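You operate a simulated robot arm through the tools that you are given. There is no shell and no other tool. Be economical: measure what you need, move in short steps, check, and stop when the job is done.

Carry out the task below with a simulated two-armed robot. There is one attempt and no reset: what you move stays moved.

JOB
Fit the shim that the shim display names between the locked small winder's flanges.
Fine: try the green button first, free the brown lever, seat the shim of the size shown, throw the lever to fast. Where these are worked on the way, their far stop is far enough and under half their travel is too little: brown lever.

It is judged by the outcome, as a careful person would: the job done as asked, and still so three seconds after it is handed in. It fails if anything else is knocked over, pushed out of place, dropped, spilled or broken.

ROBOT AND FRAMES
Two 7-joint arms with two-finger parallel grippers on one trunk, on a base that drives. Base frame: it is fixed to the floor where the robot stands at the start and does not move with it; the origin is under the middle of the robot, x ahead of it, y to its left, z up. Readings come in mm, rad, newtons and seconds.
The left shoulder is at the start at [50, 165, 1080], the right one opposite. With the tool pointing down near the work surface each hand reaches from about 100 to 640 mm from the robot's upright axis, wherever it stands, measured 20 degrees to its own side. Places, roughly: brown lever [900, 300, 1000]; flange slot [900, 300, 800]; green button [500, 0, 700]; red switch [500, 400, 700]; shim display [900, 400, 1100]. Payload 3.91 kg a hand.
Tool frame (each hand has its own): the origin (TCP) lies between the finger pads and is the grasp point; the fingertips stand 30 mm ahead of it; z points along the fingers, y is the line along which they close. Largest opening 110 mm; finger width 20, thickness 10; the body of the gripper, 48 by 112 mm, starts 55 mm behind the TCP.
Orientation is told as [roll, pitch, yaw] about the base's x, y, z axes, in that order, counted from this pose: with the fingers straight down and closing along the base's y, the tool's x points along the base's -x, its y along +y and its z along -z.

CONTROLS
- The arms move only by the tool arm_command. It takes "left_increments", "right_increments" or both (then of equal length, played together; a hand with none holds still); each is a list of rows, each an object (a shift or turn left out is 0, a gripper value left out holds the last) with "delta_pos": the shift along the base's x, y, z in units of 20 mm (1.0 is 20 mm), a list of three; "angular": the turn, a rotation vector about the base's x, y, z in units of 5 degrees (1.0 is 5 degrees), a list of three. In form: [{"delta_pos": [dx, dy, dz], "angular": [wx, wy, wz]}, ...]. A call has 1 to 20 rows; each row shifts and turns the commanded pose from where the row before left it. "left_gripper" and "right_gripper" are, for a hand that has rows, the opening, from 0 (shut) to 1 (fully open), set as the call begins (left out, the last holds). A call with a number of a shift or a turn outside -1 to 1 is refused whole. A row lasts 0.2 s, in which the tool goes at most 50 mm and 0.15 rad; a call with a longer step from one row to the next is refused whole, and so is a gripper value outside its range. A pose out of reach is approached as far as the arm can. The call stops where the force on the tool passes 40 N (or 10 N more than at its start, if that is more) or the arm is blocked; 0.2 s more then pass. The fingers move at their own pace (about 45 mm/s each) and stop on an object; they squeeze with about 45 N. The grip force told is the motor's: it shows also when the fingers shut on nothing. Time passes only in rows, and 0.2 s behind the last, so rows that do not move let the fingers close. The reply holds the time, the measured pose of the TCP, the force on the tool along the base axes, the opening and the grip force, in the units named above and with some noise, with the torque about the TCP (base axes, N m) and any sound that the robot's microphone picked up, and new pictures: "show" is both (left out), scene, wrist or none (wrist: the cameras of the hands that moved).
- Cameras (640 x 400 px; columns grow to the right, rows downward): "scene" is now at [119.1, 25.2, 1275.9]; the picture's right is [0.26, -0.97, 0.00], its down [-0.31, -0.08, -0.95] and it looks along [0.91, 0.24, -0.32] (base axes); focal length 214 px, centre (320, 200). "left" rides on the left gripper at [73, -17, -103] in its tool frame; the picture's right is [0.23, 0.97, 0.00], its down [-0.76, 0.18, -0.62] and it looks along [-0.61, 0.14, 0.78] (tool axes); focal length 222 px, centre (320, 200). "right" rides on the right gripper at [72, 17, -103] in its tool frame; the picture's right is [-0.23, 0.97, 0.00], its down [-0.76, -0.18, -0.62] and it looks along [-0.61, -0.14, 0.78] (tool axes); focal length 222 px, centre (320, 200). There is no depth. A picture from a camera that has moved, and an enlarged one, comes with that camera's place and axes in the base frame and with its lens.
- raise_lower(by): slides the trunk up (or, below 0, down) by that many mm; the arms and the scene camera ride with it, the base frame stays. It gives what a move gives, with no picture.
- base_move(legs): drives the robot by 1 to 6 legs, each [ahead, left, turn to the left] in mm, mm and rad, along the robot's own axes; the way and the turn of a leg run together, so that a leg with both is an arc; at most 1500 mm and 3.142 rad a leg. The arms and the cameras ride along, it lands a little off, and it stops where it bumps. It gives what a move gives, and a new picture of the scene camera.
- turn_head(pan, tilt): turns the head with the scene camera to pan (to the left, within 1.396 rad either way) and tilt (down, from -0.506 to 1.204), counted from straight ahead of the robot. It gives what a move gives, and a new picture of the scene camera.
- inspect(camera, box): a new picture of the part [left, top, right, bottom] of that camera's present view, enlarged. The clock stands still meanwhile.
- close_job(): hands the job in; it is judged then, once.

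Work in short steps. Places have to be worked out from the pictures, the camera data and where the tool is seen: move nearer, look again, correct. Check each grasp and each placing, and mend what went wrong. You have 120 turns and 260 pictures in all, those below and enlarged ones among them. Open the grippers and draw the arms clear of the work before you hand the job in, unless the task says otherwise; then end with one line.

The tools are called after ">>>" as a command line: name --argument value ..., lists and objects as JSON in quotes. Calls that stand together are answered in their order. arm_command: Moves the arms, as the interface text tells. Its arguments: {"type":"object","properties":{"left_increments":{"type":"array","items":{"type":"object","properties":{"delta_pos":{"type":"array","items":{"type":"number"}},"angular":{"type":"array","items":{"type":"number"}}}}},"left_gripper":{"type":"number"},"right_increments":{"type":"array","items":{"type":"object","properties":{"delta_pos":{"type":"array","items":{"type":"number"}},"angular":{"type":"array","items":{"type":"number"}}}}},"right_gripper":{"type":"number"},"show":{"type":"string","enum":["both","scene","wrist","none"]}},"required":[]} The other tools are called the same way: raise_lower (by) slides the trunk up or down; base_move (legs) drives the base; turn_head (pan, tilt) turns the head that bears the scene camera; inspect (camera, box) takes an enlarged picture of a part of a camera's view; close_job () hands the job in.

At the start:

```text
t: 0.0
left_tool_pos: [408.3, 279.9, 1189.8]
left_tcp_rot: [-0.001, 0.0, 0.002]
left_force: [0.6, -0.6, -0.5]
left_wrist_torque: [0.0, 0.02, 0.03]
left_grip_width: 110.0
left_gripper_force: 0.1
right_tool_pos: [412.7, -49.0, 1217.9]
right_tcp_rot: [0.001, 0.0, -0.002]
right_force: [0.0, 0.1, 0.6]
right_wrist_torque: [0.03, 0.0, -0.01]
right_grip_width: 110.3
right_gripper_force: 0.0
trunk travel left (down, up): [-300.0, 203.0]
robot x, y, heading: [1.2, 0.9, 0.001]
head pan, tilt: [0.26, 0.328]
```

scene: 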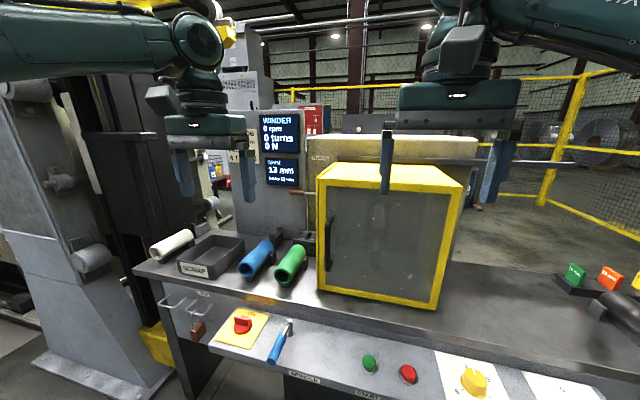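
right: 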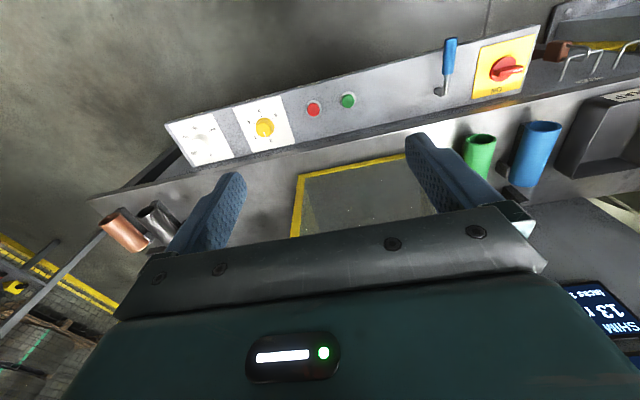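
left: 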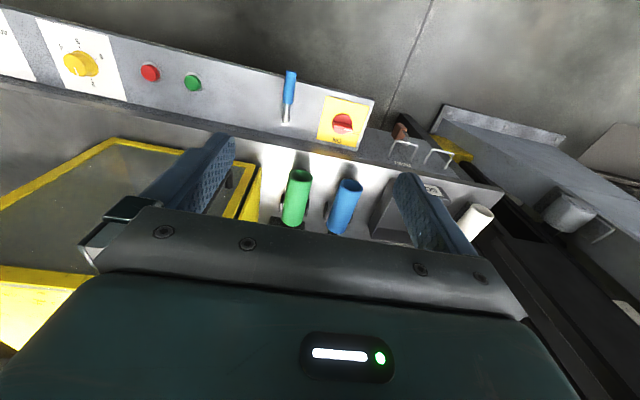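

The display reads something like "13 mm". I'll enlarge the display, the panel and the area around the brown lever.

>>> inspect --camera "scene" --box '[250, 105, 330, 195]'

>>> inspect --camera "scene" --box '[130, 220, 350, 380]'

>>> inspect --camera "scene" --box '[460, 240, 640, 400]'

>>> inspect --camera "scene" --box '[260, 150, 480, 320]'

```text
4.44 times, centred on (290, 150) of scene
camera zoom: at [119.1, 25.2, 1275.9], right [0.26, -0.97, 0.0], down [-0.31, -0.08, -0.95], along [0.91, 0.24, -0.32], focal length 953 px, centre (453, 422)
```

zoom: 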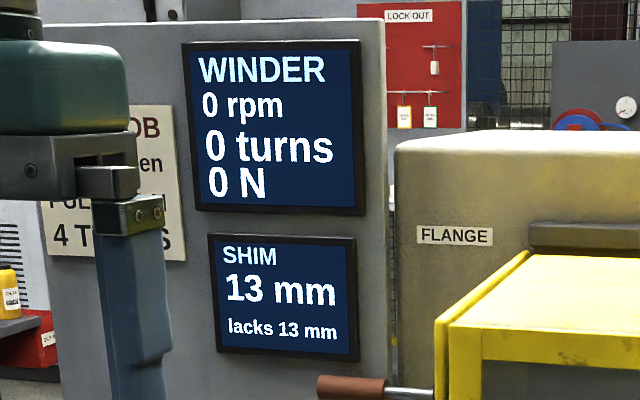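

```text
2.50 times, centred on (240, 300) of scene
camera zoom: at [119.1, 25.2, 1275.9], right [0.26, -0.97, 0.0], down [-0.31, -0.08, -0.95], along [0.91, 0.24, -0.32], focal length 536 px, centre (520, -50)
```

zoom: 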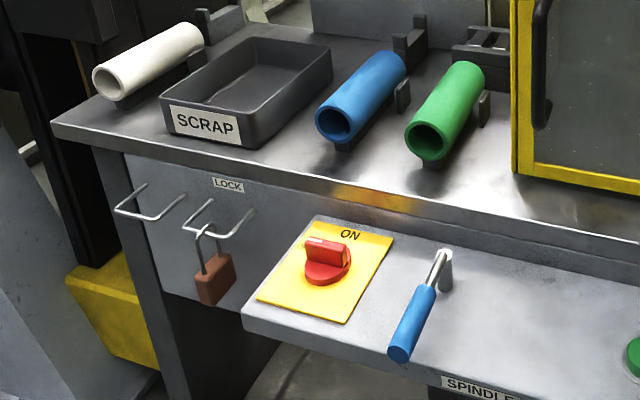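

```text
2.50 times, centred on (550, 320) of scene
camera zoom: at [119.1, 25.2, 1275.9], right [0.26, -0.97, 0.0], down [-0.31, -0.08, -0.95], along [0.91, 0.24, -0.32], focal length 536 px, centre (-255, -100)
```

zoom: 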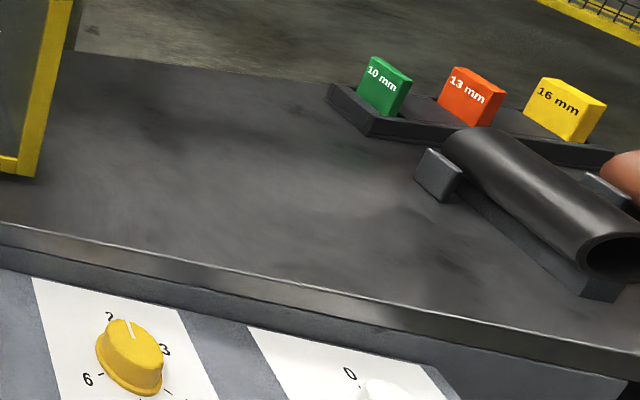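

```text
2.35 times, centred on (370, 235) of scene
camera zoom: at [119.1, 25.2, 1275.9], right [0.26, -0.97, 0.0], down [-0.31, -0.08, -0.95], along [0.91, 0.24, -0.32], focal length 505 px, centre (202, 118)
```

zoom: 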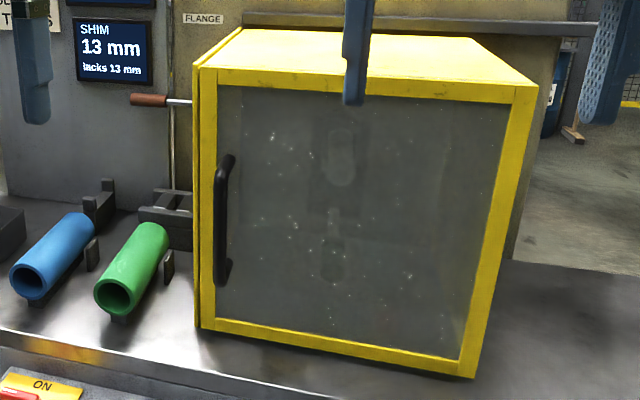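

I'll look closer at the switch, the padlock, and the area around the lever.

>>> inspect --camera "scene" --box '[180, 285, 300, 375]'

>>> inspect --camera "scene" --box '[275, 175, 335, 265]'

>>> turn_head --pan 0.26 --tilt 0.8

```text
4.44 times, centred on (240, 330) of scene
camera zoom: at [119.1, 25.2, 1275.9], right [0.26, -0.97, 0.0], down [-0.31, -0.08, -0.95], along [0.91, 0.24, -0.32], focal length 953 px, centre (676, -378)
```

zoom: 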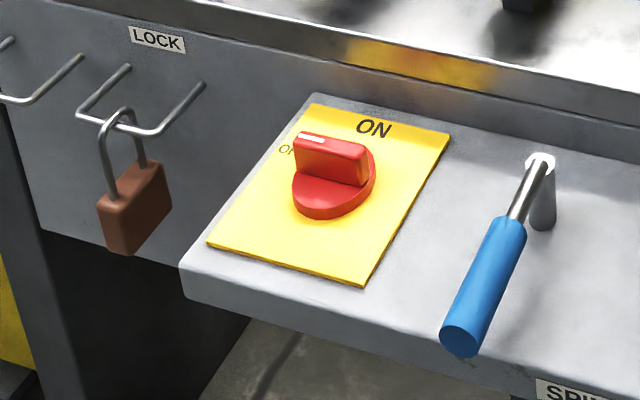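

```text
4.44 times, centred on (305, 220) of scene
camera zoom: at [119.1, 25.2, 1275.9], right [0.26, -0.97, 0.0], down [-0.31, -0.08, -0.95], along [0.91, 0.24, -0.32], focal length 953 px, centre (387, 111)
```

zoom: 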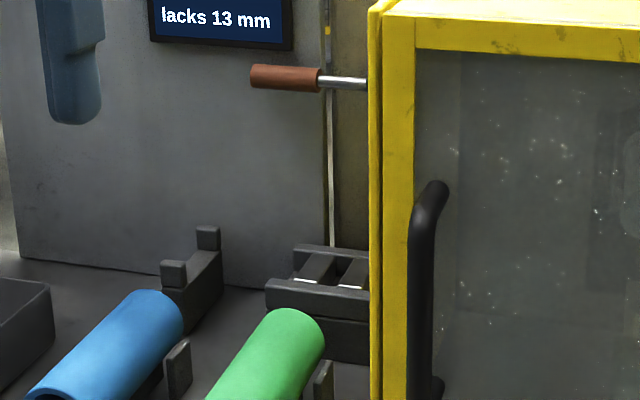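

```text
t: 0.9
left_tool_pos: [409.1, 278.8, 1189.9]
left_tcp_rot: [0.001, -0.001, 0.003]
left_force: [0.0, -0.1, -0.8]
left_wrist_torque: [-0.02, 0.0, 0.02]
left_grip_width: 109.8
left_gripper_force: 0.0
right_tool_pos: [413.4, -48.4, 1217.8]
right_tcp_rot: [0.001, -0.001, -0.001]
right_force: [0.2, -0.2, -0.1]
right_wrist_torque: [0.03, 0.01, 0.01]
right_grip_width: 109.9
right_gripper_force: 0.0
trunk travel left (down, up): [-300.0, 203.0]
robot x, y, heading: [-0.0, -1.3, -0.005]
head pan, tilt: [0.26, 0.799]
camera scene: at [107.0, 21.9, 1234.2], right [0.26, -0.97, 0.0], down [-0.69, -0.18, -0.7], along [0.67, 0.18, -0.72], focal length 214 px, centre (320, 200)
```

scene: 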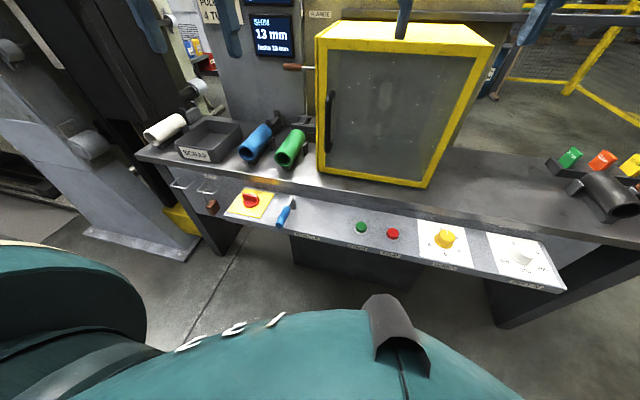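

>>> inspect --camera "scene" --box '[150, 170, 330, 270]'

>>> inspect --camera "scene" --box '[330, 200, 570, 300]'

>>> inspect --camera "left" --box '[260, 60, 480, 200]'

```text
3.56 times, centred on (240, 220) of scene
camera zoom: at [107.0, 21.9, 1234.2], right [0.26, -0.97, 0.0], down [-0.69, -0.18, -0.7], along [0.67, 0.18, -0.72], focal length 763 px, centre (604, 129)
```

zoom: 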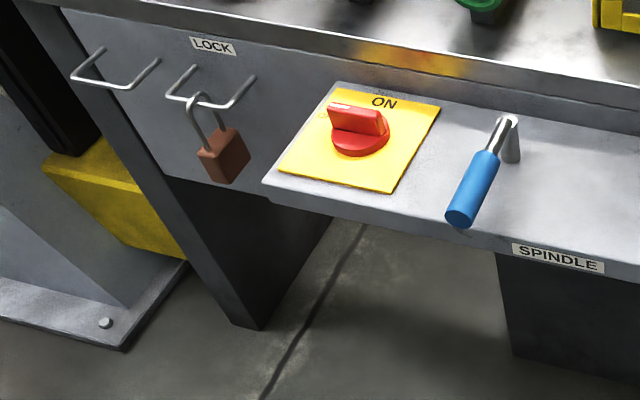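

```text
2.67 times, centred on (450, 250) of scene
camera zoom: at [107.0, 21.9, 1234.2], right [0.26, -0.97, 0.0], down [-0.69, -0.18, -0.7], along [0.67, 0.18, -0.72], focal length 572 px, centre (-27, 67)
```

zoom: 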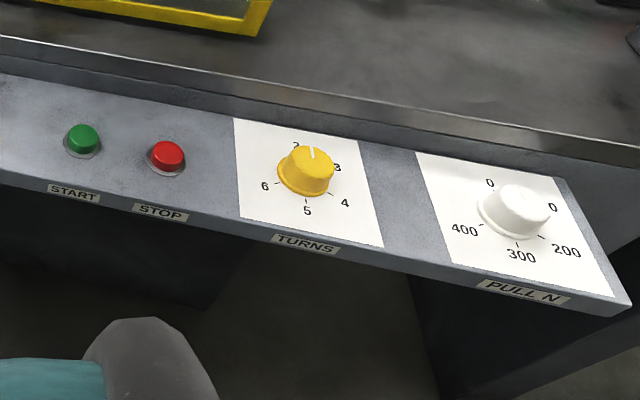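

```text
2.86 times, centred on (370, 130) of left
camera zoom: at [335.1, 261.3, 1293.7], right [-0.23, 0.97, 0.0], down [0.76, 0.18, 0.62], along [0.61, 0.14, -0.78], focal length 635 px, centre (177, 400)
```

zoom: 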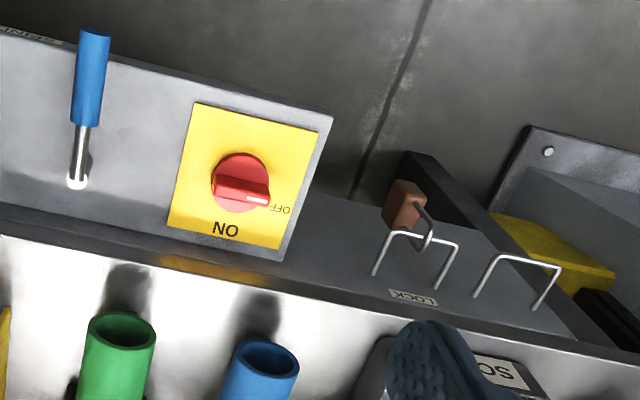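

The switch points to OFF and the padlock is on the LOCK hook, so the winder looks locked. I put the green START button near (525, 4, 700). I'll bring the right hand, shut, down above it.

>>> arm_command --right_increments '[{"delta_pos": [0.3, 0.15, -1]}, {"delta_pos": [0.3, 0.15, -1]}, {"delta_pos": [0.3, 0.15, -1]}, {"delta_pos": [0.3, 0.15, -1]}, {"delta_pos": [0.3, 0.15, -1]}, {"delta_pos": [0.3, 0.15, -1]}, {"delta_pos": [0.3, 0.15, -1]}, {"delta_pos": [0.3, 0.15, -1]}, {"delta_pos": [0.3, 0.15, -1]}, {"delta_pos": [0.3, 0.15, -1]}, {"delta_pos": [0.3, 0.15, -1]}, {"delta_pos": [0.3, 0.15, -1]}, {"delta_pos": [0.3, 0.15, -1]}, {"delta_pos": [0.3, 0.15, -1]}, {"delta_pos": [0.3, 0.15, -1]}, {"delta_pos": [0.3, 0.15, -1]}, {"delta_pos": [0.3, 0.15, -1]}]' --right_gripper 0

```text
t: 4.5
left_tool_pos: [409.3, 279.7, 1189.3]
left_tcp_rot: [0.001, -0.001, 0.004]
left_force: [0.2, -0.3, -0.2]
left_wrist_torque: [0.0, -0.01, 0.01]
left_grip_width: 110.1
left_gripper_force: 0.0
right_tool_pos: [514.6, 3.9, 878.5]
right_tcp_rot: [0.001, -0.001, 0.0]
right_force: [-0.1, -0.8, -0.7]
right_wrist_torque: [0.01, 0.02, -0.02]
right_grip_width: 0.1
right_gripper_force: 37.6
trunk travel left (down, up): [-300.0, 203.0]
robot x, y, heading: [1.3, -0.2, -0.001]
head pan, tilt: [0.26, 0.799]
camera scene: at [107.1, 22.0, 1234.1], right [0.26, -0.97, 0.0], down [-0.69, -0.18, -0.7], along [0.67, 0.18, -0.72], focal length 214 px, centre (320, 200)
camera right: at [442.8, 21.1, 982.1], right [0.23, 0.97, 0.0], down [0.76, -0.18, 0.62], along [0.61, -0.14, -0.78], focal length 222 px, centre (320, 200)
```

scene: 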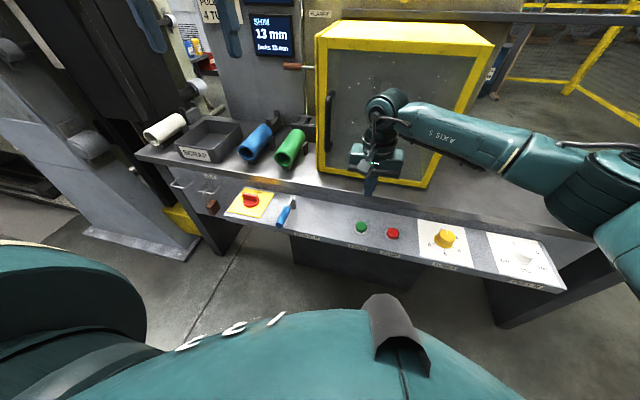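
right: 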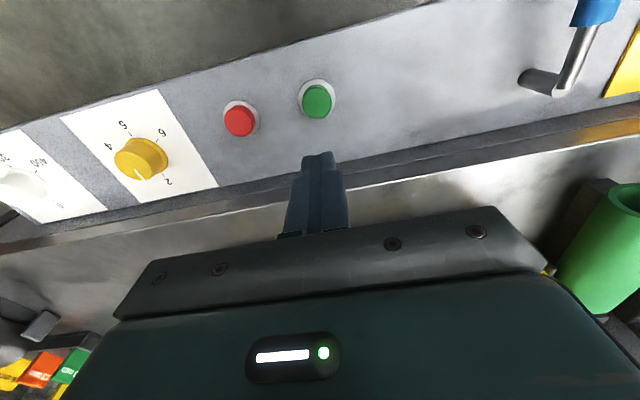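

Triangulating from both cameras puts the green button at about (507, 3, 727). I'll go just above it, then press down.

>>> arm_command --right_increments '[{"delta_pos": [-0.2, 0, -1]}, {"delta_pos": [-0.2, 0, -1]}, {"delta_pos": [0, 0, -1]}, {"delta_pos": [0, 0, -1]}, {"delta_pos": [0, 0, -0.9]}]' --show "wrist"

```text
t: 5.7
left_tool_pos: [407.6, 278.7, 1189.2]
left_tcp_rot: [-0.001, 0.0, 0.003]
left_force: [-1.0, 0.7, 0.3]
left_wrist_torque: [-0.03, -0.01, -0.02]
left_grip_width: 109.9
left_gripper_force: 0.2
right_tool_pos: [507.1, 3.0, 779.2]
right_tcp_rot: [0.002, 0.001, -0.002]
right_force: [-0.7, 0.3, 0.1]
right_wrist_torque: [-0.01, -0.04, -0.01]
right_grip_width: 0.0
right_gripper_force: 37.8
trunk travel left (down, up): [-300.0, 203.0]
robot x, y, heading: [0.1, 1.2, 0.004]
head pan, tilt: [0.26, 0.799]
camera right: at [435.3, 19.1, 882.0], right [0.23, 0.97, 0.0], down [0.76, -0.18, 0.62], along [0.61, -0.14, -0.78], focal length 222 px, centre (320, 200)
```

right: 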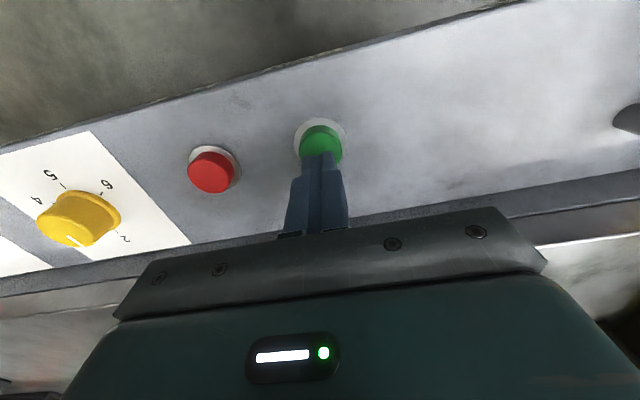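

The fingertip is over the button, so I'll press down in small steps.

>>> arm_command --right_increments '[{"delta_pos": [-0.1, 0, -0.5]}, {"delta_pos": [0, 0, -0.5]}, {"delta_pos": [0, 0, -0.25]}, {"delta_pos": [0, 0, -0.25]}, {"delta_pos": [0, 0, -0.2]}]' --show "wrist"

```text
t: 6.9
left_tool_pos: [405.8, 278.9, 1191.1]
left_tcp_rot: [0.0, -0.002, 0.0]
left_force: [-0.7, -0.6, 0.2]
left_wrist_torque: [0.01, 0.0, 0.01]
left_grip_width: 109.9
left_gripper_force: 0.0
right_tool_pos: [506.1, 2.4, 755.7]
right_tcp_rot: [0.008, -0.013, 0.0]
right_force: [-5.2, -3.7, 25.5]
right_wrist_torque: [-0.08, 0.21, 0.03]
right_grip_width: 0.0
right_gripper_force: 38.1
trunk travel left (down, up): [-300.0, 203.0]
robot x, y, heading: [0.3, 3.0, 0.0]
head pan, tilt: [0.26, 0.799]
heard: click
stopped in row 5 (right hand): the force on the tool passed its limit at 43 N (the readings are from after the stop); the commanded pose is now the measured one
camera right: at [433.4, 19.5, 857.9], right [0.23, 0.97, 0.01], down [0.75, -0.18, 0.63], along [0.62, -0.14, -0.78], focal length 222 px, centre (320, 200)
```

right: 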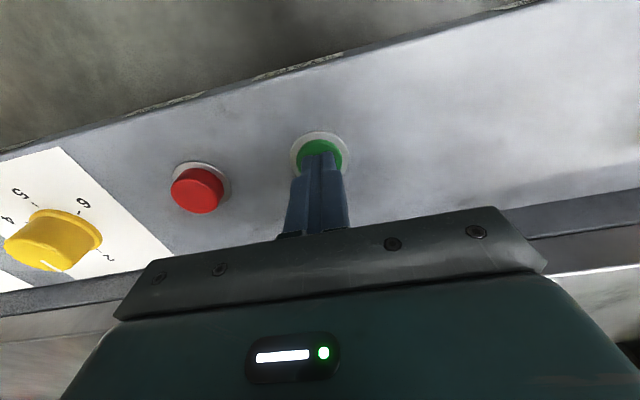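

A click was heard, so the button went in. I'll lift off and check that the display still shows 0 rpm.

>>> arm_command --right_increments '[{"delta_pos": [-0.1, 0, 1]}, {"delta_pos": [-0.3, -0.2, 1]}, {"delta_pos": [-0.3, -0.3, 1]}, {"delta_pos": [-0.3, -0.5, 1]}, {"delta_pos": [-0.3, -0.5, 1]}, {"delta_pos": [-0.3, -0.5, 1]}, {"delta_pos": [-0.3, -0.5, 1]}, {"delta_pos": [-0.3, -0.5, 1]}, {"delta_pos": [-0.3, -0.5, 1]}, {"delta_pos": [-0.3, -0.5, 1]}]' --right_gripper 0.6 --show "none"

>>> turn_head --pan 0.35 --tilt 0.45

>>> inspect --camera "scene" --box '[230, 60, 390, 220]'

```text
t: 9.1
left_tool_pos: [407.9, 277.7, 1190.1]
left_tcp_rot: [-0.001, 0.0, 0.0]
left_force: [-0.3, 0.4, 0.0]
left_wrist_torque: [-0.01, 0.01, 0.01]
left_grip_width: 110.0
left_gripper_force: 0.0
right_tool_pos: [450.8, -79.7, 951.1]
right_tcp_rot: [0.004, -0.005, -0.001]
right_force: [-0.1, -0.6, 0.3]
right_wrist_torque: [0.02, 0.01, -0.02]
right_grip_width: 66.0
right_gripper_force: 0.0
trunk travel left (down, up): [-300.0, 203.0]
robot x, y, heading: [-1.2, -1.8, 0.005]
head pan, tilt: [0.26, 0.799]
```

```text
t: 10.0
left_tool_pos: [408.6, 278.8, 1191.4]
left_tcp_rot: [0.0, 0.001, 0.0]
left_force: [0.6, -0.1, 0.2]
left_wrist_torque: [0.02, 0.05, 0.0]
left_grip_width: 109.9
left_gripper_force: 0.1
right_tool_pos: [452.2, -78.6, 949.4]
right_tcp_rot: [0.003, -0.007, -0.002]
right_force: [-0.4, 0.2, 0.5]
right_wrist_torque: [-0.01, 0.0, 0.0]
right_grip_width: 65.8
right_gripper_force: 0.1
trunk travel left (down, up): [-300.0, 203.0]
robot x, y, heading: [-2.8, -1.0, 0.004]
head pan, tilt: [0.351, 0.45]
camera scene: at [115.3, 32.6, 1264.5], right [0.34, -0.94, 0.0], down [-0.41, -0.15, -0.9], along [0.85, 0.31, -0.44], focal length 214 px, centre (320, 200)
```

scene: 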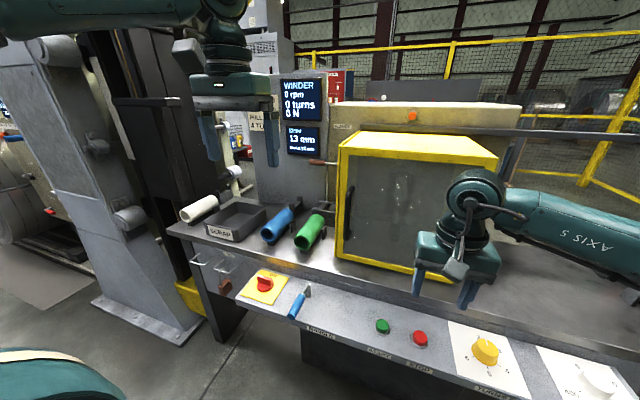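

```text
2.50 times, centred on (310, 140) of scene
camera zoom: at [115.3, 32.6, 1264.5], right [0.34, -0.94, 0.0], down [-0.41, -0.15, -0.9], along [0.85, 0.31, -0.44], focal length 536 px, centre (345, 350)
```

zoom: 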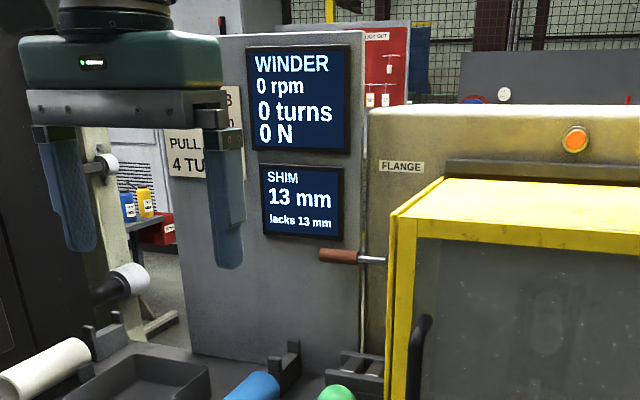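

The display stays at 0 rpm, so the try-out is good. I'll lift the right arm back and drive a bit closer to see the lever and slot.

>>> arm_command --right_increments '[{"delta_pos": [-0.3, -0.5, 1]}, {"delta_pos": [-0.3, -0.5, 1]}, {"delta_pos": [-0.3, -0.5, 1]}, {"delta_pos": [-0.3, -0.5, 1]}, {"delta_pos": [-0.3, -0.5, 1]}, {"delta_pos": [-0.3, -0.5, 1]}, {"delta_pos": [-0.3, -0.5, 1]}, {"delta_pos": [-0.3, -0.5, 1]}, {"delta_pos": [-0.3, -0.5, 1]}, {"delta_pos": [-0.3, -0.5, 1]}, {"delta_pos": [-0.3, -0.5, 1]}, {"delta_pos": [-0.3, -0.5, 1]}]' --left_increments '[{"delta_pos": [-0.3, 0, 0]}, {"delta_pos": [-0.3, 0, 0]}, {"delta_pos": [-0.3, 0, 0]}, {"delta_pos": [-0.3, 0.5, 0]}, {"delta_pos": [-0.3, 0.5, 0]}, {"delta_pos": [-0.3, 0.5, 0]}, {"delta_pos": [-0.3, 0.5, 0]}, {"delta_pos": [-0.3, 0.5, 0]}, {"delta_pos": [-0.3, 0.5, 0]}, {"delta_pos": [-0.3, 0.5, 0]}, {"delta_pos": [-0.3, 0.5, 0]}, {"delta_pos": [-0.3, 0.5, 0]}]' --show "none"

>>> base_move --legs '[[0, 180, 0], [140, 0, 0]]'

```text
t: 12.6
left_tool_pos: [335.3, 368.4, 1190.0]
left_tcp_rot: [0.0, -0.002, 0.001]
left_force: [-0.3, 0.8, 0.3]
left_wrist_torque: [0.02, 0.0, 0.01]
left_grip_width: 109.9
left_gripper_force: 0.2
right_tool_pos: [378.4, -196.1, 1191.1]
right_tcp_rot: [0.002, -0.005, -0.001]
right_force: [0.0, -0.3, 1.3]
right_wrist_torque: [-0.04, 0.03, -0.04]
right_grip_width: 65.9
right_gripper_force: 0.0
trunk travel left (down, up): [-300.0, 203.0]
robot x, y, heading: [-0.8, -0.4, -0.002]
head pan, tilt: [0.351, 0.45]
```

```text
t: 15.8
left_tool_pos: [477.0, 553.7, 1189.3]
left_tcp_rot: [0.0, -0.001, 0.001]
left_force: [0.1, -0.3, -0.1]
left_wrist_torque: [0.05, 0.01, -0.02]
left_grip_width: 110.0
left_gripper_force: 0.1
right_tool_pos: [519.9, -10.9, 1191.5]
right_tcp_rot: [0.002, -0.004, -0.003]
right_force: [0.9, -0.6, -0.5]
right_wrist_torque: [0.01, 0.03, 0.01]
right_grip_width: 66.3
right_gripper_force: 0.1
trunk travel left (down, up): [-300.0, 203.0]
robot x, y, heading: [140.7, 187.0, 0.0]
head pan, tilt: [0.351, 0.45]
camera scene: at [256.5, 217.9, 1264.4], right [0.34, -0.94, 0.0], down [-0.41, -0.15, -0.9], along [0.85, 0.31, -0.44], focal length 214 px, centre (320, 200)
```

scene: 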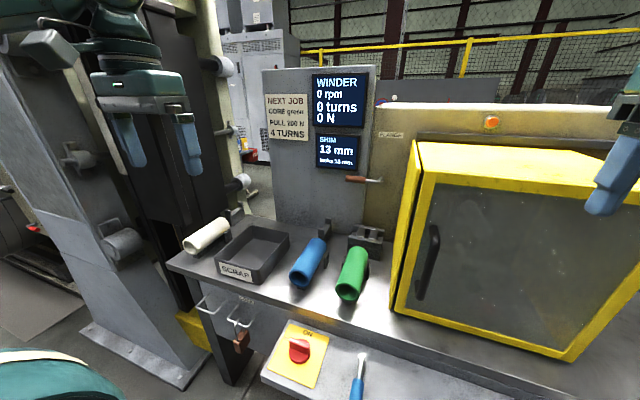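

>>> turn_head --pan 0.1 --tilt 0.45

>>> inspect --camera "scene" --box '[220, 120, 340, 280]'

>>> inspect --camera "scene" --box '[270, 80, 510, 210]'

```text
t: 16.5
left_tool_pos: [477.5, 554.1, 1188.5]
left_tcp_rot: [0.0, -0.001, 0.0]
left_force: [-0.1, -0.2, -0.1]
left_wrist_torque: [-0.02, 0.0, 0.03]
left_grip_width: 109.9
left_gripper_force: 0.1
right_tool_pos: [518.7, -11.0, 1190.3]
right_tcp_rot: [0.002, -0.005, -0.003]
right_force: [0.4, 0.1, -0.3]
right_wrist_torque: [0.01, 0.05, -0.01]
right_grip_width: 65.9
right_gripper_force: 0.1
trunk travel left (down, up): [-300.0, 203.0]
robot x, y, heading: [142.1, 186.8, -0.002]
head pan, tilt: [0.099, 0.45]
camera scene: at [260.9, 195.5, 1264.5], right [0.1, -1.0, 0.0], down [-0.43, -0.04, -0.9], along [0.9, 0.09, -0.44], focal length 214 px, centre (320, 200)
```

scene: 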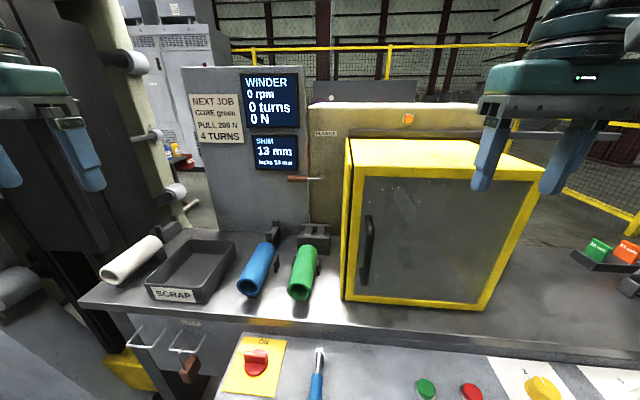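

```text
2.50 times, centred on (280, 200) of scene
camera zoom: at [260.9, 195.5, 1264.5], right [0.1, -1.0, 0.0], down [-0.43, -0.04, -0.9], along [0.9, 0.09, -0.44], focal length 536 px, centre (420, 200)
```

zoom: 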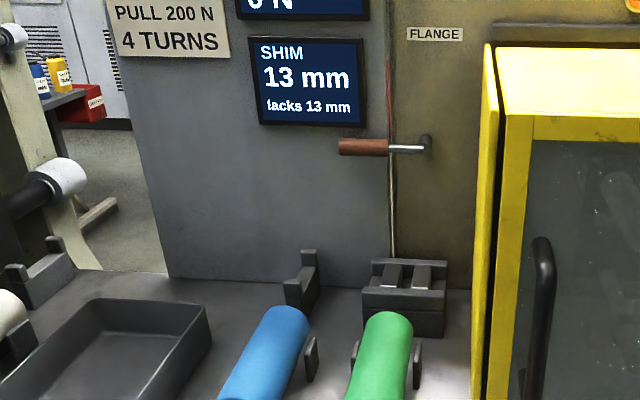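

```text
2.67 times, centred on (390, 145) of scene
camera zoom: at [260.9, 195.5, 1264.5], right [0.1, -1.0, 0.0], down [-0.43, -0.04, -0.9], along [0.9, 0.09, -0.44], focal length 572 px, centre (133, 347)
```

zoom: 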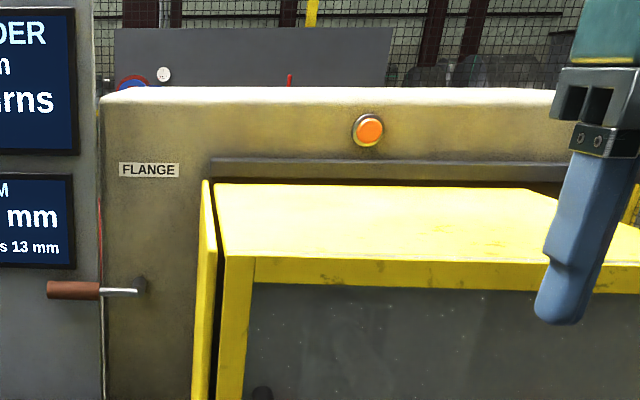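

The lever (labelled FLANGE) pivots on the housing and points left at about (915, 331, 1022); its pivot is near y=252. I'll bring the left hand in, pitched forward, to see it and the slot up close.

>>> arm_command --left_increments '[{"delta_pos": [0.8, -0.7, -0.2], "angular": [0, -1, 0]}, {"delta_pos": [0.8, -0.7, -0.2], "angular": [0, -1, 0]}, {"delta_pos": [0.8, -0.7, -0.2], "angular": [0, -1, 0]}, {"delta_pos": [0.8, -0.7, -0.2], "angular": [0, -1, 0]}, {"delta_pos": [0.8, -0.7, -0.2], "angular": [0, -1, 0]}, {"delta_pos": [0.8, -0.7, -0.2], "angular": [0, -1, 0]}, {"delta_pos": [0.8, -0.7, -0.2], "angular": [0, -1, 0]}, {"delta_pos": [0.8, -0.7, -0.2], "angular": [0, -1, 0]}, {"delta_pos": [0.8, -0.7, -0.2]}, {"delta_pos": [0.8, -0.7, -0.2]}]' --show "wrist"

```text
t: 18.7
left_tool_pos: [637.3, 414.1, 1149.4]
left_tcp_rot: [0.0, -0.699, 0.002]
left_force: [0.3, -0.1, -0.4]
left_wrist_torque: [-0.01, 0.0, 0.02]
left_grip_width: 109.9
left_gripper_force: 0.0
right_tool_pos: [519.8, -12.1, 1188.4]
right_tcp_rot: [0.001, -0.004, -0.002]
right_force: [-0.3, 0.0, -0.5]
right_wrist_torque: [-0.05, 0.01, -0.02]
right_grip_width: 65.9
right_gripper_force: 0.1
trunk travel left (down, up): [-300.0, 203.0]
robot x, y, heading: [140.3, 181.9, 0.001]
head pan, tilt: [0.099, 0.45]
camera left: at [514.6, 397.1, 1181.5], right [-0.17, 0.97, -0.15], down [0.18, 0.18, 0.97], along [0.97, 0.14, -0.21], focal length 222 px, centre (320, 200)
```

left: 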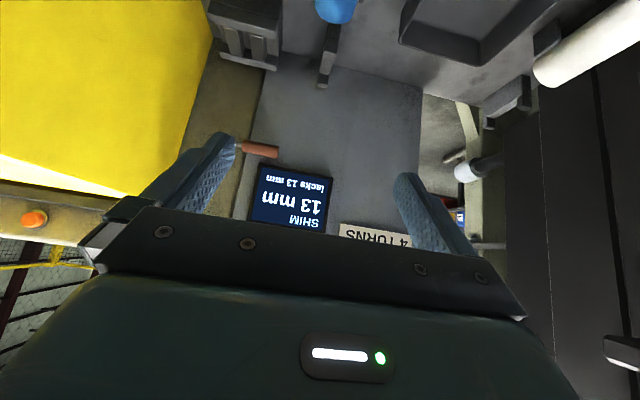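

>>> inspect --camera "left" --box '[190, 0, 350, 180]'

>>> inspect --camera "left" --box '[200, 0, 290, 80]'

```text
2.22 times, centred on (270, 90) of left
camera zoom: at [514.6, 397.1, 1181.5], right [-0.17, 0.97, -0.15], down [0.18, 0.18, 0.97], along [0.97, 0.14, -0.21], focal length 494 px, centre (431, 444)
```

zoom: 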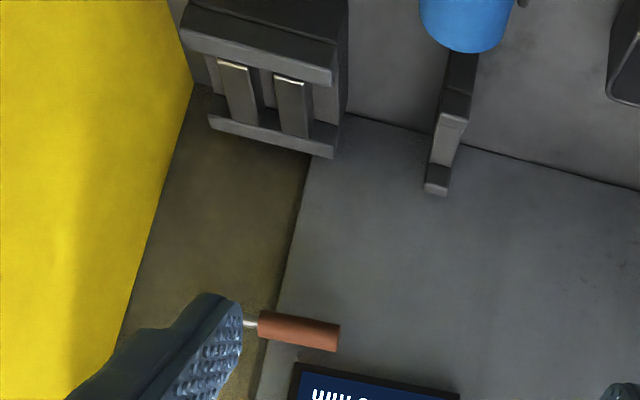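

```text
5.00 times, centred on (245, 40) of left
camera zoom: at [514.6, 397.1, 1181.5], right [-0.17, 0.97, -0.15], down [0.18, 0.18, 0.97], along [0.97, 0.14, -0.21], focal length 1111 px, centre (695, 1000)
```

zoom: 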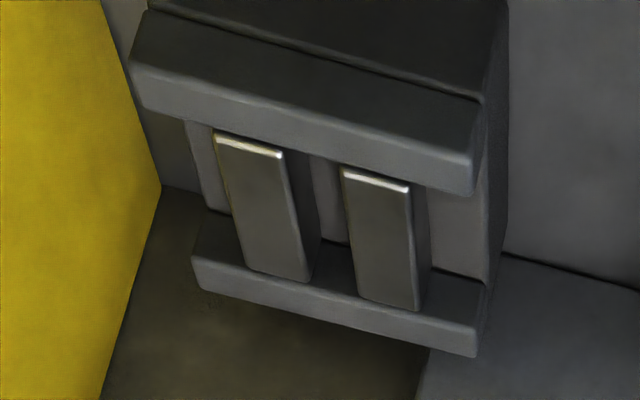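

The slot block has two flange plates with an open top, and the gap lies along y. The brown grip is at about (905, 332, 1023). I'll turn the left hand to point along +x with the fingers closing vertically.

>>> arm_command --left_increments '[{"angular": [0, -1, 0]}, {"angular": [0, -1, 0]}, {"angular": [0, -1, 0]}, {"angular": [0, -1, 0]}, {"angular": [0, -1, 0]}, {"angular": [0, -1, 0]}, {"angular": [0, -1, 0]}, {"angular": [0, -1, 0]}, {"angular": [0, -1, 0]}, {"angular": [0, -1, 0]}]' --left_gripper 0.5 --show "none"

>>> arm_command --left_increments '[{"delta_pos": [0.35, -0.22, -0.35], "angular": [1, 0, 0]}, {"delta_pos": [0.35, -0.22, -0.35], "angular": [1, 0, 0]}, {"delta_pos": [0.35, -0.22, -0.35], "angular": [1, 0, 0]}, {"delta_pos": [0.35, -0.22, -0.35], "angular": [1, 0, 0]}, {"delta_pos": [0.35, -0.22, -0.35], "angular": [1, 0, 0]}, {"delta_pos": [0.35, -0.22, -0.35], "angular": [1, 0, 0]}, {"delta_pos": [0.35, -0.22, -0.35], "angular": [1, 0, 0]}, {"delta_pos": [0.35, -0.22, -0.35], "angular": [1, 0, 0]}, {"delta_pos": [0.35, -0.22, -0.35], "angular": [1, 0, 0]}, {"delta_pos": [0.35, -0.22, -0.35], "angular": [1, 0, 0]}, {"delta_pos": [0.35, -0.22, -0.35], "angular": [1, 0, 0]}, {"delta_pos": [0.35, -0.22, -0.35], "angular": [1, 0, 0]}, {"delta_pos": [0.35, -0.22, -0.35], "angular": [1, 0, 0]}, {"delta_pos": [0.35, -0.22, -0.35], "angular": [1, 0, 0]}, {"delta_pos": [0.35, -0.22, -0.35], "angular": [1, 0, 0]}, {"delta_pos": [0.35, -0.22, -0.35], "angular": [1, 0, 0]}, {"delta_pos": [0.35, -0.22, -0.35], "angular": [1, 0, 0]}, {"delta_pos": [0.35, -0.22, -0.35], "angular": [1, 0, 0]}]'

```text
t: 20.9
left_tool_pos: [637.8, 413.0, 1149.2]
left_tcp_rot: [-2.882, -1.567, 2.881]
left_force: [0.0, -0.7, 0.7]
left_wrist_torque: [-0.01, 0.0, -0.03]
left_grip_width: 55.0
left_gripper_force: 0.0
right_tool_pos: [518.7, -11.9, 1191.5]
right_tcp_rot: [0.003, -0.005, 0.0]
right_force: [0.5, 0.8, -0.9]
right_wrist_torque: [0.0, 0.0, 0.02]
right_grip_width: 66.0
right_gripper_force: 0.0
trunk travel left (down, up): [-300.0, 203.0]
robot x, y, heading: [141.9, 185.1, -0.004]
head pan, tilt: [0.099, 0.45]
```

```text
t: 24.7
left_tool_pos: [759.7, 341.7, 1027.0]
left_tcp_rot: [1.571, 0.0, -1.572]
left_force: [0.2, -0.5, -0.5]
left_wrist_torque: [0.01, -0.02, -0.01]
left_grip_width: 55.0
left_gripper_force: 0.1
left hand out of reach, approached as far as the arm can: row 18
right_tool_pos: [518.4, -11.9, 1190.0]
right_tcp_rot: [0.003, -0.005, -0.001]
right_force: [0.6, 1.0, 0.2]
right_wrist_torque: [-0.02, 0.0, 0.0]
right_grip_width: 66.1
right_gripper_force: 0.0
trunk travel left (down, up): [-300.0, 203.0]
robot x, y, heading: [137.2, 183.3, 0.001]
head pan, tilt: [0.099, 0.45]
camera scene: at [260.8, 195.5, 1264.5], right [0.1, -1.0, 0.0], down [-0.43, -0.04, -0.9], along [0.9, 0.09, -0.44], focal length 214 px, centre (320, 200)
camera left: at [655.5, 414.3, 1011.9], right [0.0, 0.23, 0.97], down [-0.62, -0.76, 0.18], along [0.78, -0.61, 0.14], focal length 222 px, centre (320, 200)
```

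scene: 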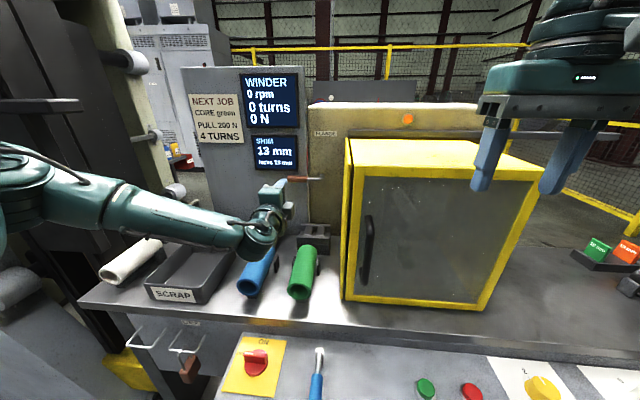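
left: 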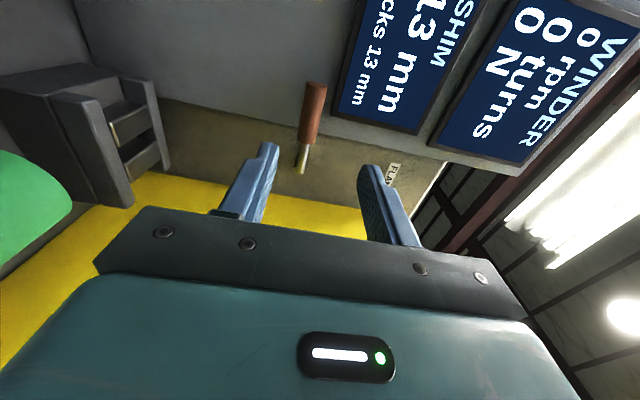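

That's at the edge of the left arm's reach. Before driving closer I'll look down to check the clearance between base and table.

>>> turn_head --pan 0.0 --tilt 1.2

```text
t: 25.8
left_tool_pos: [758.3, 341.1, 1029.1]
left_tcp_rot: [1.57, 0.0, -1.572]
left_force: [0.0, -0.4, 0.2]
left_wrist_torque: [-0.05, 0.02, 0.01]
left_grip_width: 55.1
left_gripper_force: 0.0
right_tool_pos: [519.3, -11.6, 1190.1]
right_tcp_rot: [0.004, -0.006, -0.001]
right_force: [0.1, 0.0, -0.3]
right_wrist_torque: [0.0, 0.0, -0.01]
right_grip_width: 66.2
right_gripper_force: 0.0
trunk travel left (down, up): [-300.0, 203.0]
robot x, y, heading: [140.1, 185.3, 0.001]
head pan, tilt: [0.0, 1.201]
camera scene: at [225.4, 186.3, 1206.4], right [0.0, -1.0, 0.0], down [-0.93, 0.0, -0.36], along [0.36, 0.0, -0.93], focal length 214 px, centre (320, 200)
```

scene: 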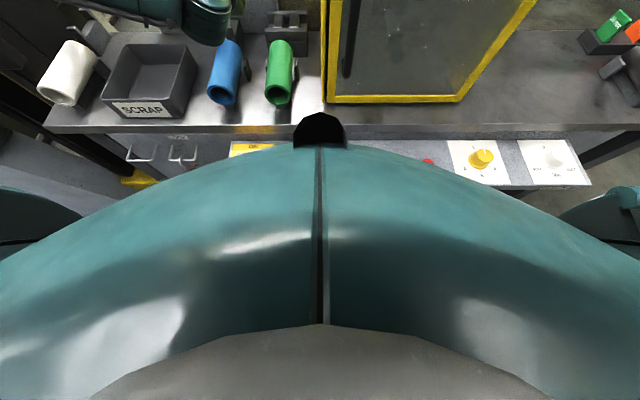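

Clear room seems to remain, so I'll advance 70 mm. The left fingertips will still be short of the lever.

>>> base_move --legs '[[70, 0, 0]]'

```text
t: 26.8
left_tool_pos: [826.9, 340.9, 1027.5]
left_tcp_rot: [1.569, 0.002, -1.573]
left_force: [-0.1, -0.3, -0.4]
left_wrist_torque: [-0.01, -0.03, 0.0]
left_grip_width: 55.0
left_gripper_force: 0.0
right_tool_pos: [588.2, -12.1, 1190.4]
right_tcp_rot: [0.004, -0.005, -0.004]
right_force: [-0.1, 0.0, -0.5]
right_wrist_torque: [-0.01, 0.02, -0.04]
right_grip_width: 66.1
right_gripper_force: 0.1
trunk travel left (down, up): [-300.0, 203.0]
robot x, y, heading: [210.1, 183.3, -0.005]
head pan, tilt: [0.0, 1.201]
camera scene: at [294.4, 186.2, 1206.3], right [0.0, -1.0, 0.0], down [-0.93, 0.0, -0.36], along [0.36, 0.0, -0.93], focal length 214 px, centre (320, 200)
```

scene: 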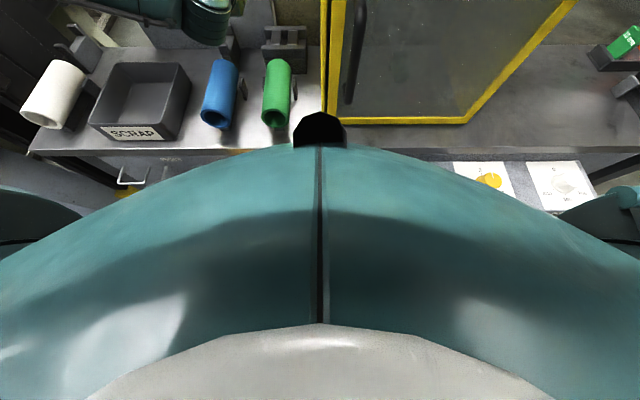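

>>> inspect --camera "left" --box '[160, 40, 480, 240]'

>>> turn_head --pan 0.15 --tilt 0.5

```text
2.00 times, centred on (320, 140) of left
camera zoom: at [724.5, 413.7, 1011.4], right [0.0, 0.23, 0.97], down [-0.62, -0.76, 0.18], along [0.78, -0.61, 0.14], focal length 444 px, centre (320, 320)
```

zoom: 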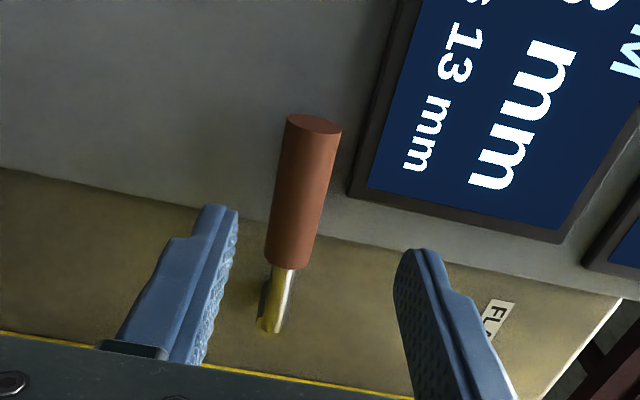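

```text
t: 27.9
left_tool_pos: [827.2, 340.7, 1027.5]
left_tcp_rot: [1.57, 0.0, -1.573]
left_force: [-0.3, 0.7, -0.1]
left_wrist_torque: [0.0, -0.02, 0.03]
left_grip_width: 55.0
left_gripper_force: 0.1
right_tool_pos: [586.6, -12.3, 1191.8]
right_tcp_rot: [0.005, -0.006, -0.004]
right_force: [0.4, -0.2, 0.4]
right_wrist_torque: [-0.01, 0.0, 0.03]
right_grip_width: 65.7
right_gripper_force: 0.0
trunk travel left (down, up): [-300.0, 203.0]
robot x, y, heading: [207.2, 182.3, -0.004]
head pan, tilt: [0.15, 0.499]
camera scene: at [327.7, 199.7, 1260.0], right [0.15, -0.99, 0.0], down [-0.47, -0.07, -0.88], along [0.87, 0.13, -0.48], focal length 214 px, centre (320, 200)
```

scene: 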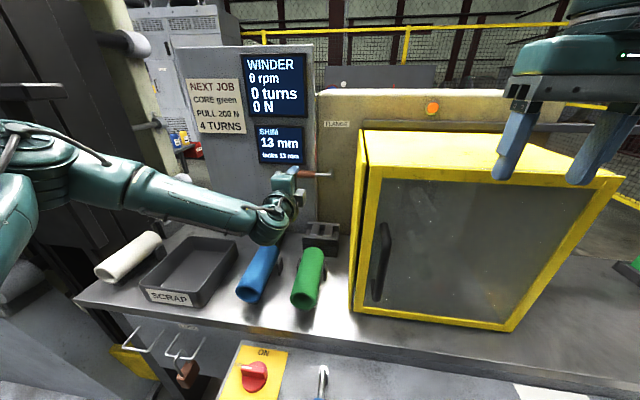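

The lever grip sits between the fingers (z≈1018, y 299–365). I'll drive 60 mm ahead to bring the fingers round it, with the hand lowered 8 mm first.

>>> arm_command --left_increments '[{"delta_pos": [0, -0.3, -0.4]}]' --show "none"

>>> base_move --legs '[[60, 0, 0]]'

>>> inspect --camera "left" --box '[160, 40, 480, 240]'

```text
t: 28.3
left_tool_pos: [824.1, 341.5, 1024.1]
left_tcp_rot: [1.569, 0.001, -1.575]
left_force: [0.4, -0.4, -0.5]
left_wrist_torque: [0.04, 0.03, -0.01]
left_grip_width: 54.6
left_gripper_force: 0.0
left hand out of reach, approached as far as the arm can: row 1
right_tool_pos: [586.1, -13.0, 1191.1]
right_tcp_rot: [0.004, -0.005, -0.004]
right_force: [-0.7, -0.2, -0.4]
right_wrist_torque: [0.0, 0.01, -0.03]
right_grip_width: 66.2
right_gripper_force: 0.2
trunk travel left (down, up): [-300.0, 203.0]
robot x, y, heading: [208.7, 187.1, -0.005]
head pan, tilt: [0.15, 0.499]
```

```text
t: 29.3
left_tool_pos: [884.3, 341.6, 1023.4]
left_tcp_rot: [1.57, 0.0, -1.574]
left_force: [0.2, 0.0, 0.4]
left_wrist_torque: [0.0, -0.02, -0.03]
left_grip_width: 55.1
left_gripper_force: 0.0
right_tool_pos: [647.1, -11.7, 1189.7]
right_tcp_rot: [0.004, -0.003, -0.002]
right_force: [0.3, 0.3, -0.8]
right_wrist_torque: [-0.04, 0.02, -0.01]
right_grip_width: 66.2
right_gripper_force: 0.0
trunk travel left (down, up): [-300.0, 203.0]
robot x, y, heading: [269.5, 189.4, -0.002]
head pan, tilt: [0.15, 0.499]
camera scene: at [387.9, 199.7, 1260.0], right [0.15, -0.99, 0.0], down [-0.47, -0.07, -0.88], along [0.87, 0.13, -0.48], focal length 214 px, centre (320, 200)
```

scene: 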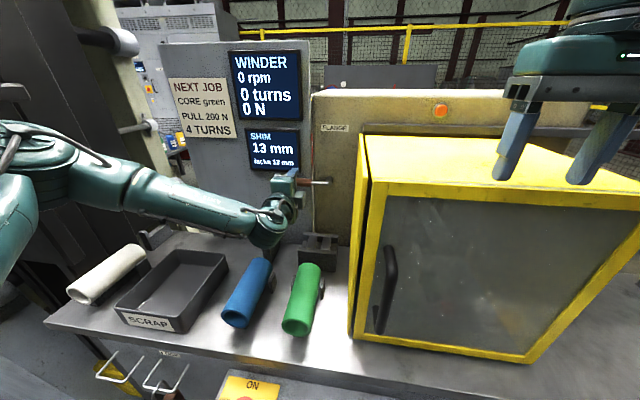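

```text
2.00 times, centred on (320, 140) of left
camera zoom: at [780.8, 414.2, 1007.8], right [0.0, 0.23, 0.97], down [-0.63, -0.76, 0.18], along [0.78, -0.61, 0.14], focal length 444 px, centre (320, 320)
```

zoom: 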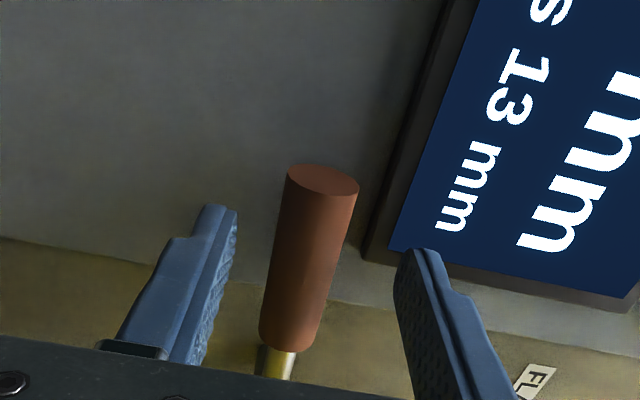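

The fingers straddle the brown grip. I'll close loosely to about 30 mm and try swinging it upward along its arc.

>>> arm_command --left_increments '[{}, {}, {"delta_pos": [0, -0.02, 0.39], "angular": [1, 0, 0]}, {"delta_pos": [0, -0.05, 0.39], "angular": [1, 0, 0]}, {"delta_pos": [0, -0.08, 0.38], "angular": [1, 0, 0]}, {"delta_pos": [0, -0.12, 0.37], "angular": [1, 0, 0]}]' --left_gripper 0.27 --show "wrist"

```text
t: 30.7
left_tool_pos: [884.1, 336.0, 1055.2]
left_tcp_rot: [1.569, 0.352, -1.574]
left_force: [-0.6, 0.0, -1.1]
left_wrist_torque: [0.0, 0.06, -0.04]
left_grip_width: 30.0
left_gripper_force: 0.3
right_tool_pos: [647.2, -12.0, 1190.0]
right_tcp_rot: [0.004, -0.006, -0.002]
right_force: [0.3, 0.3, 0.2]
right_wrist_torque: [-0.02, -0.02, 0.02]
right_grip_width: 66.4
right_gripper_force: 0.1
trunk travel left (down, up): [-300.0, 203.0]
robot x, y, heading: [267.3, 181.5, -0.005]
head pan, tilt: [0.15, 0.499]
camera left: at [779.9, 409.6, 1065.2], right [0.0, -0.12, 0.99], down [-0.63, -0.77, -0.09], along [0.78, -0.62, -0.08], focal length 222 px, centre (320, 200)
```

left: 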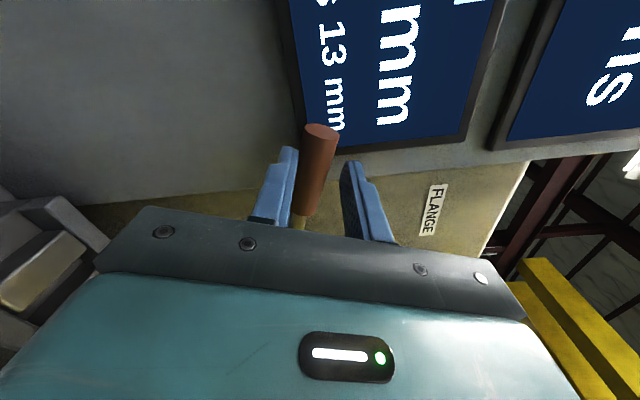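

The lever follows freely (now ~20° up). I'll continue along the arc.

>>> arm_command --left_increments '[{"delta_pos": [0, -0.15, 0.36], "angular": [1, 0, 0]}, {"delta_pos": [0, -0.18, 0.35], "angular": [1, 0, 0]}, {"delta_pos": [0, -0.21, 0.33], "angular": [1, 0, 0]}, {"delta_pos": [0, -0.24, 0.31], "angular": [1, 0, 0]}, {"delta_pos": [0, -0.265, 0.29], "angular": [1, 0, 0]}, {"delta_pos": [0, -0.29, 0.265], "angular": [1, 0, 0]}]' --show "wrist"

```text
t: 32.1
left_tool_pos: [885.0, 309.5, 1094.0]
left_tcp_rot: [1.568, 0.873, -1.573]
left_force: [-0.6, 0.7, -0.8]
left_wrist_torque: [0.0, -0.01, 0.03]
left_grip_width: 29.9
left_gripper_force: 0.2
right_tool_pos: [646.9, -12.4, 1191.2]
right_tcp_rot: [0.004, -0.004, -0.001]
right_force: [-0.5, 0.6, -0.8]
right_wrist_torque: [0.03, 0.01, -0.01]
right_grip_width: 65.9
right_gripper_force: 0.0
trunk travel left (down, up): [-300.0, 203.0]
robot x, y, heading: [265.5, 185.5, 0.003]
head pan, tilt: [0.15, 0.499]
camera left: at [781.3, 368.8, 1140.1], right [0.0, -0.6, 0.8], down [-0.62, -0.62, -0.47], along [0.78, -0.5, -0.38], focal length 222 px, centre (320, 200)
```

left: 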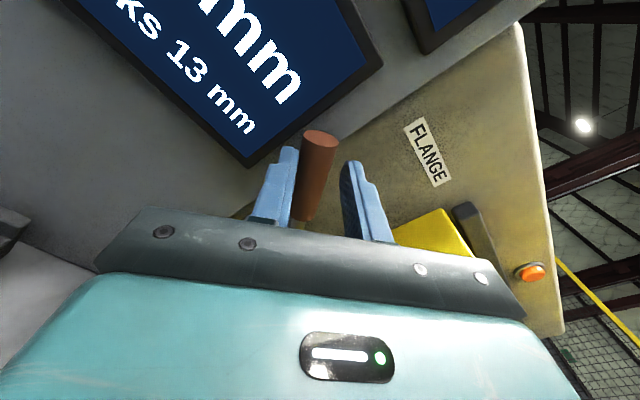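

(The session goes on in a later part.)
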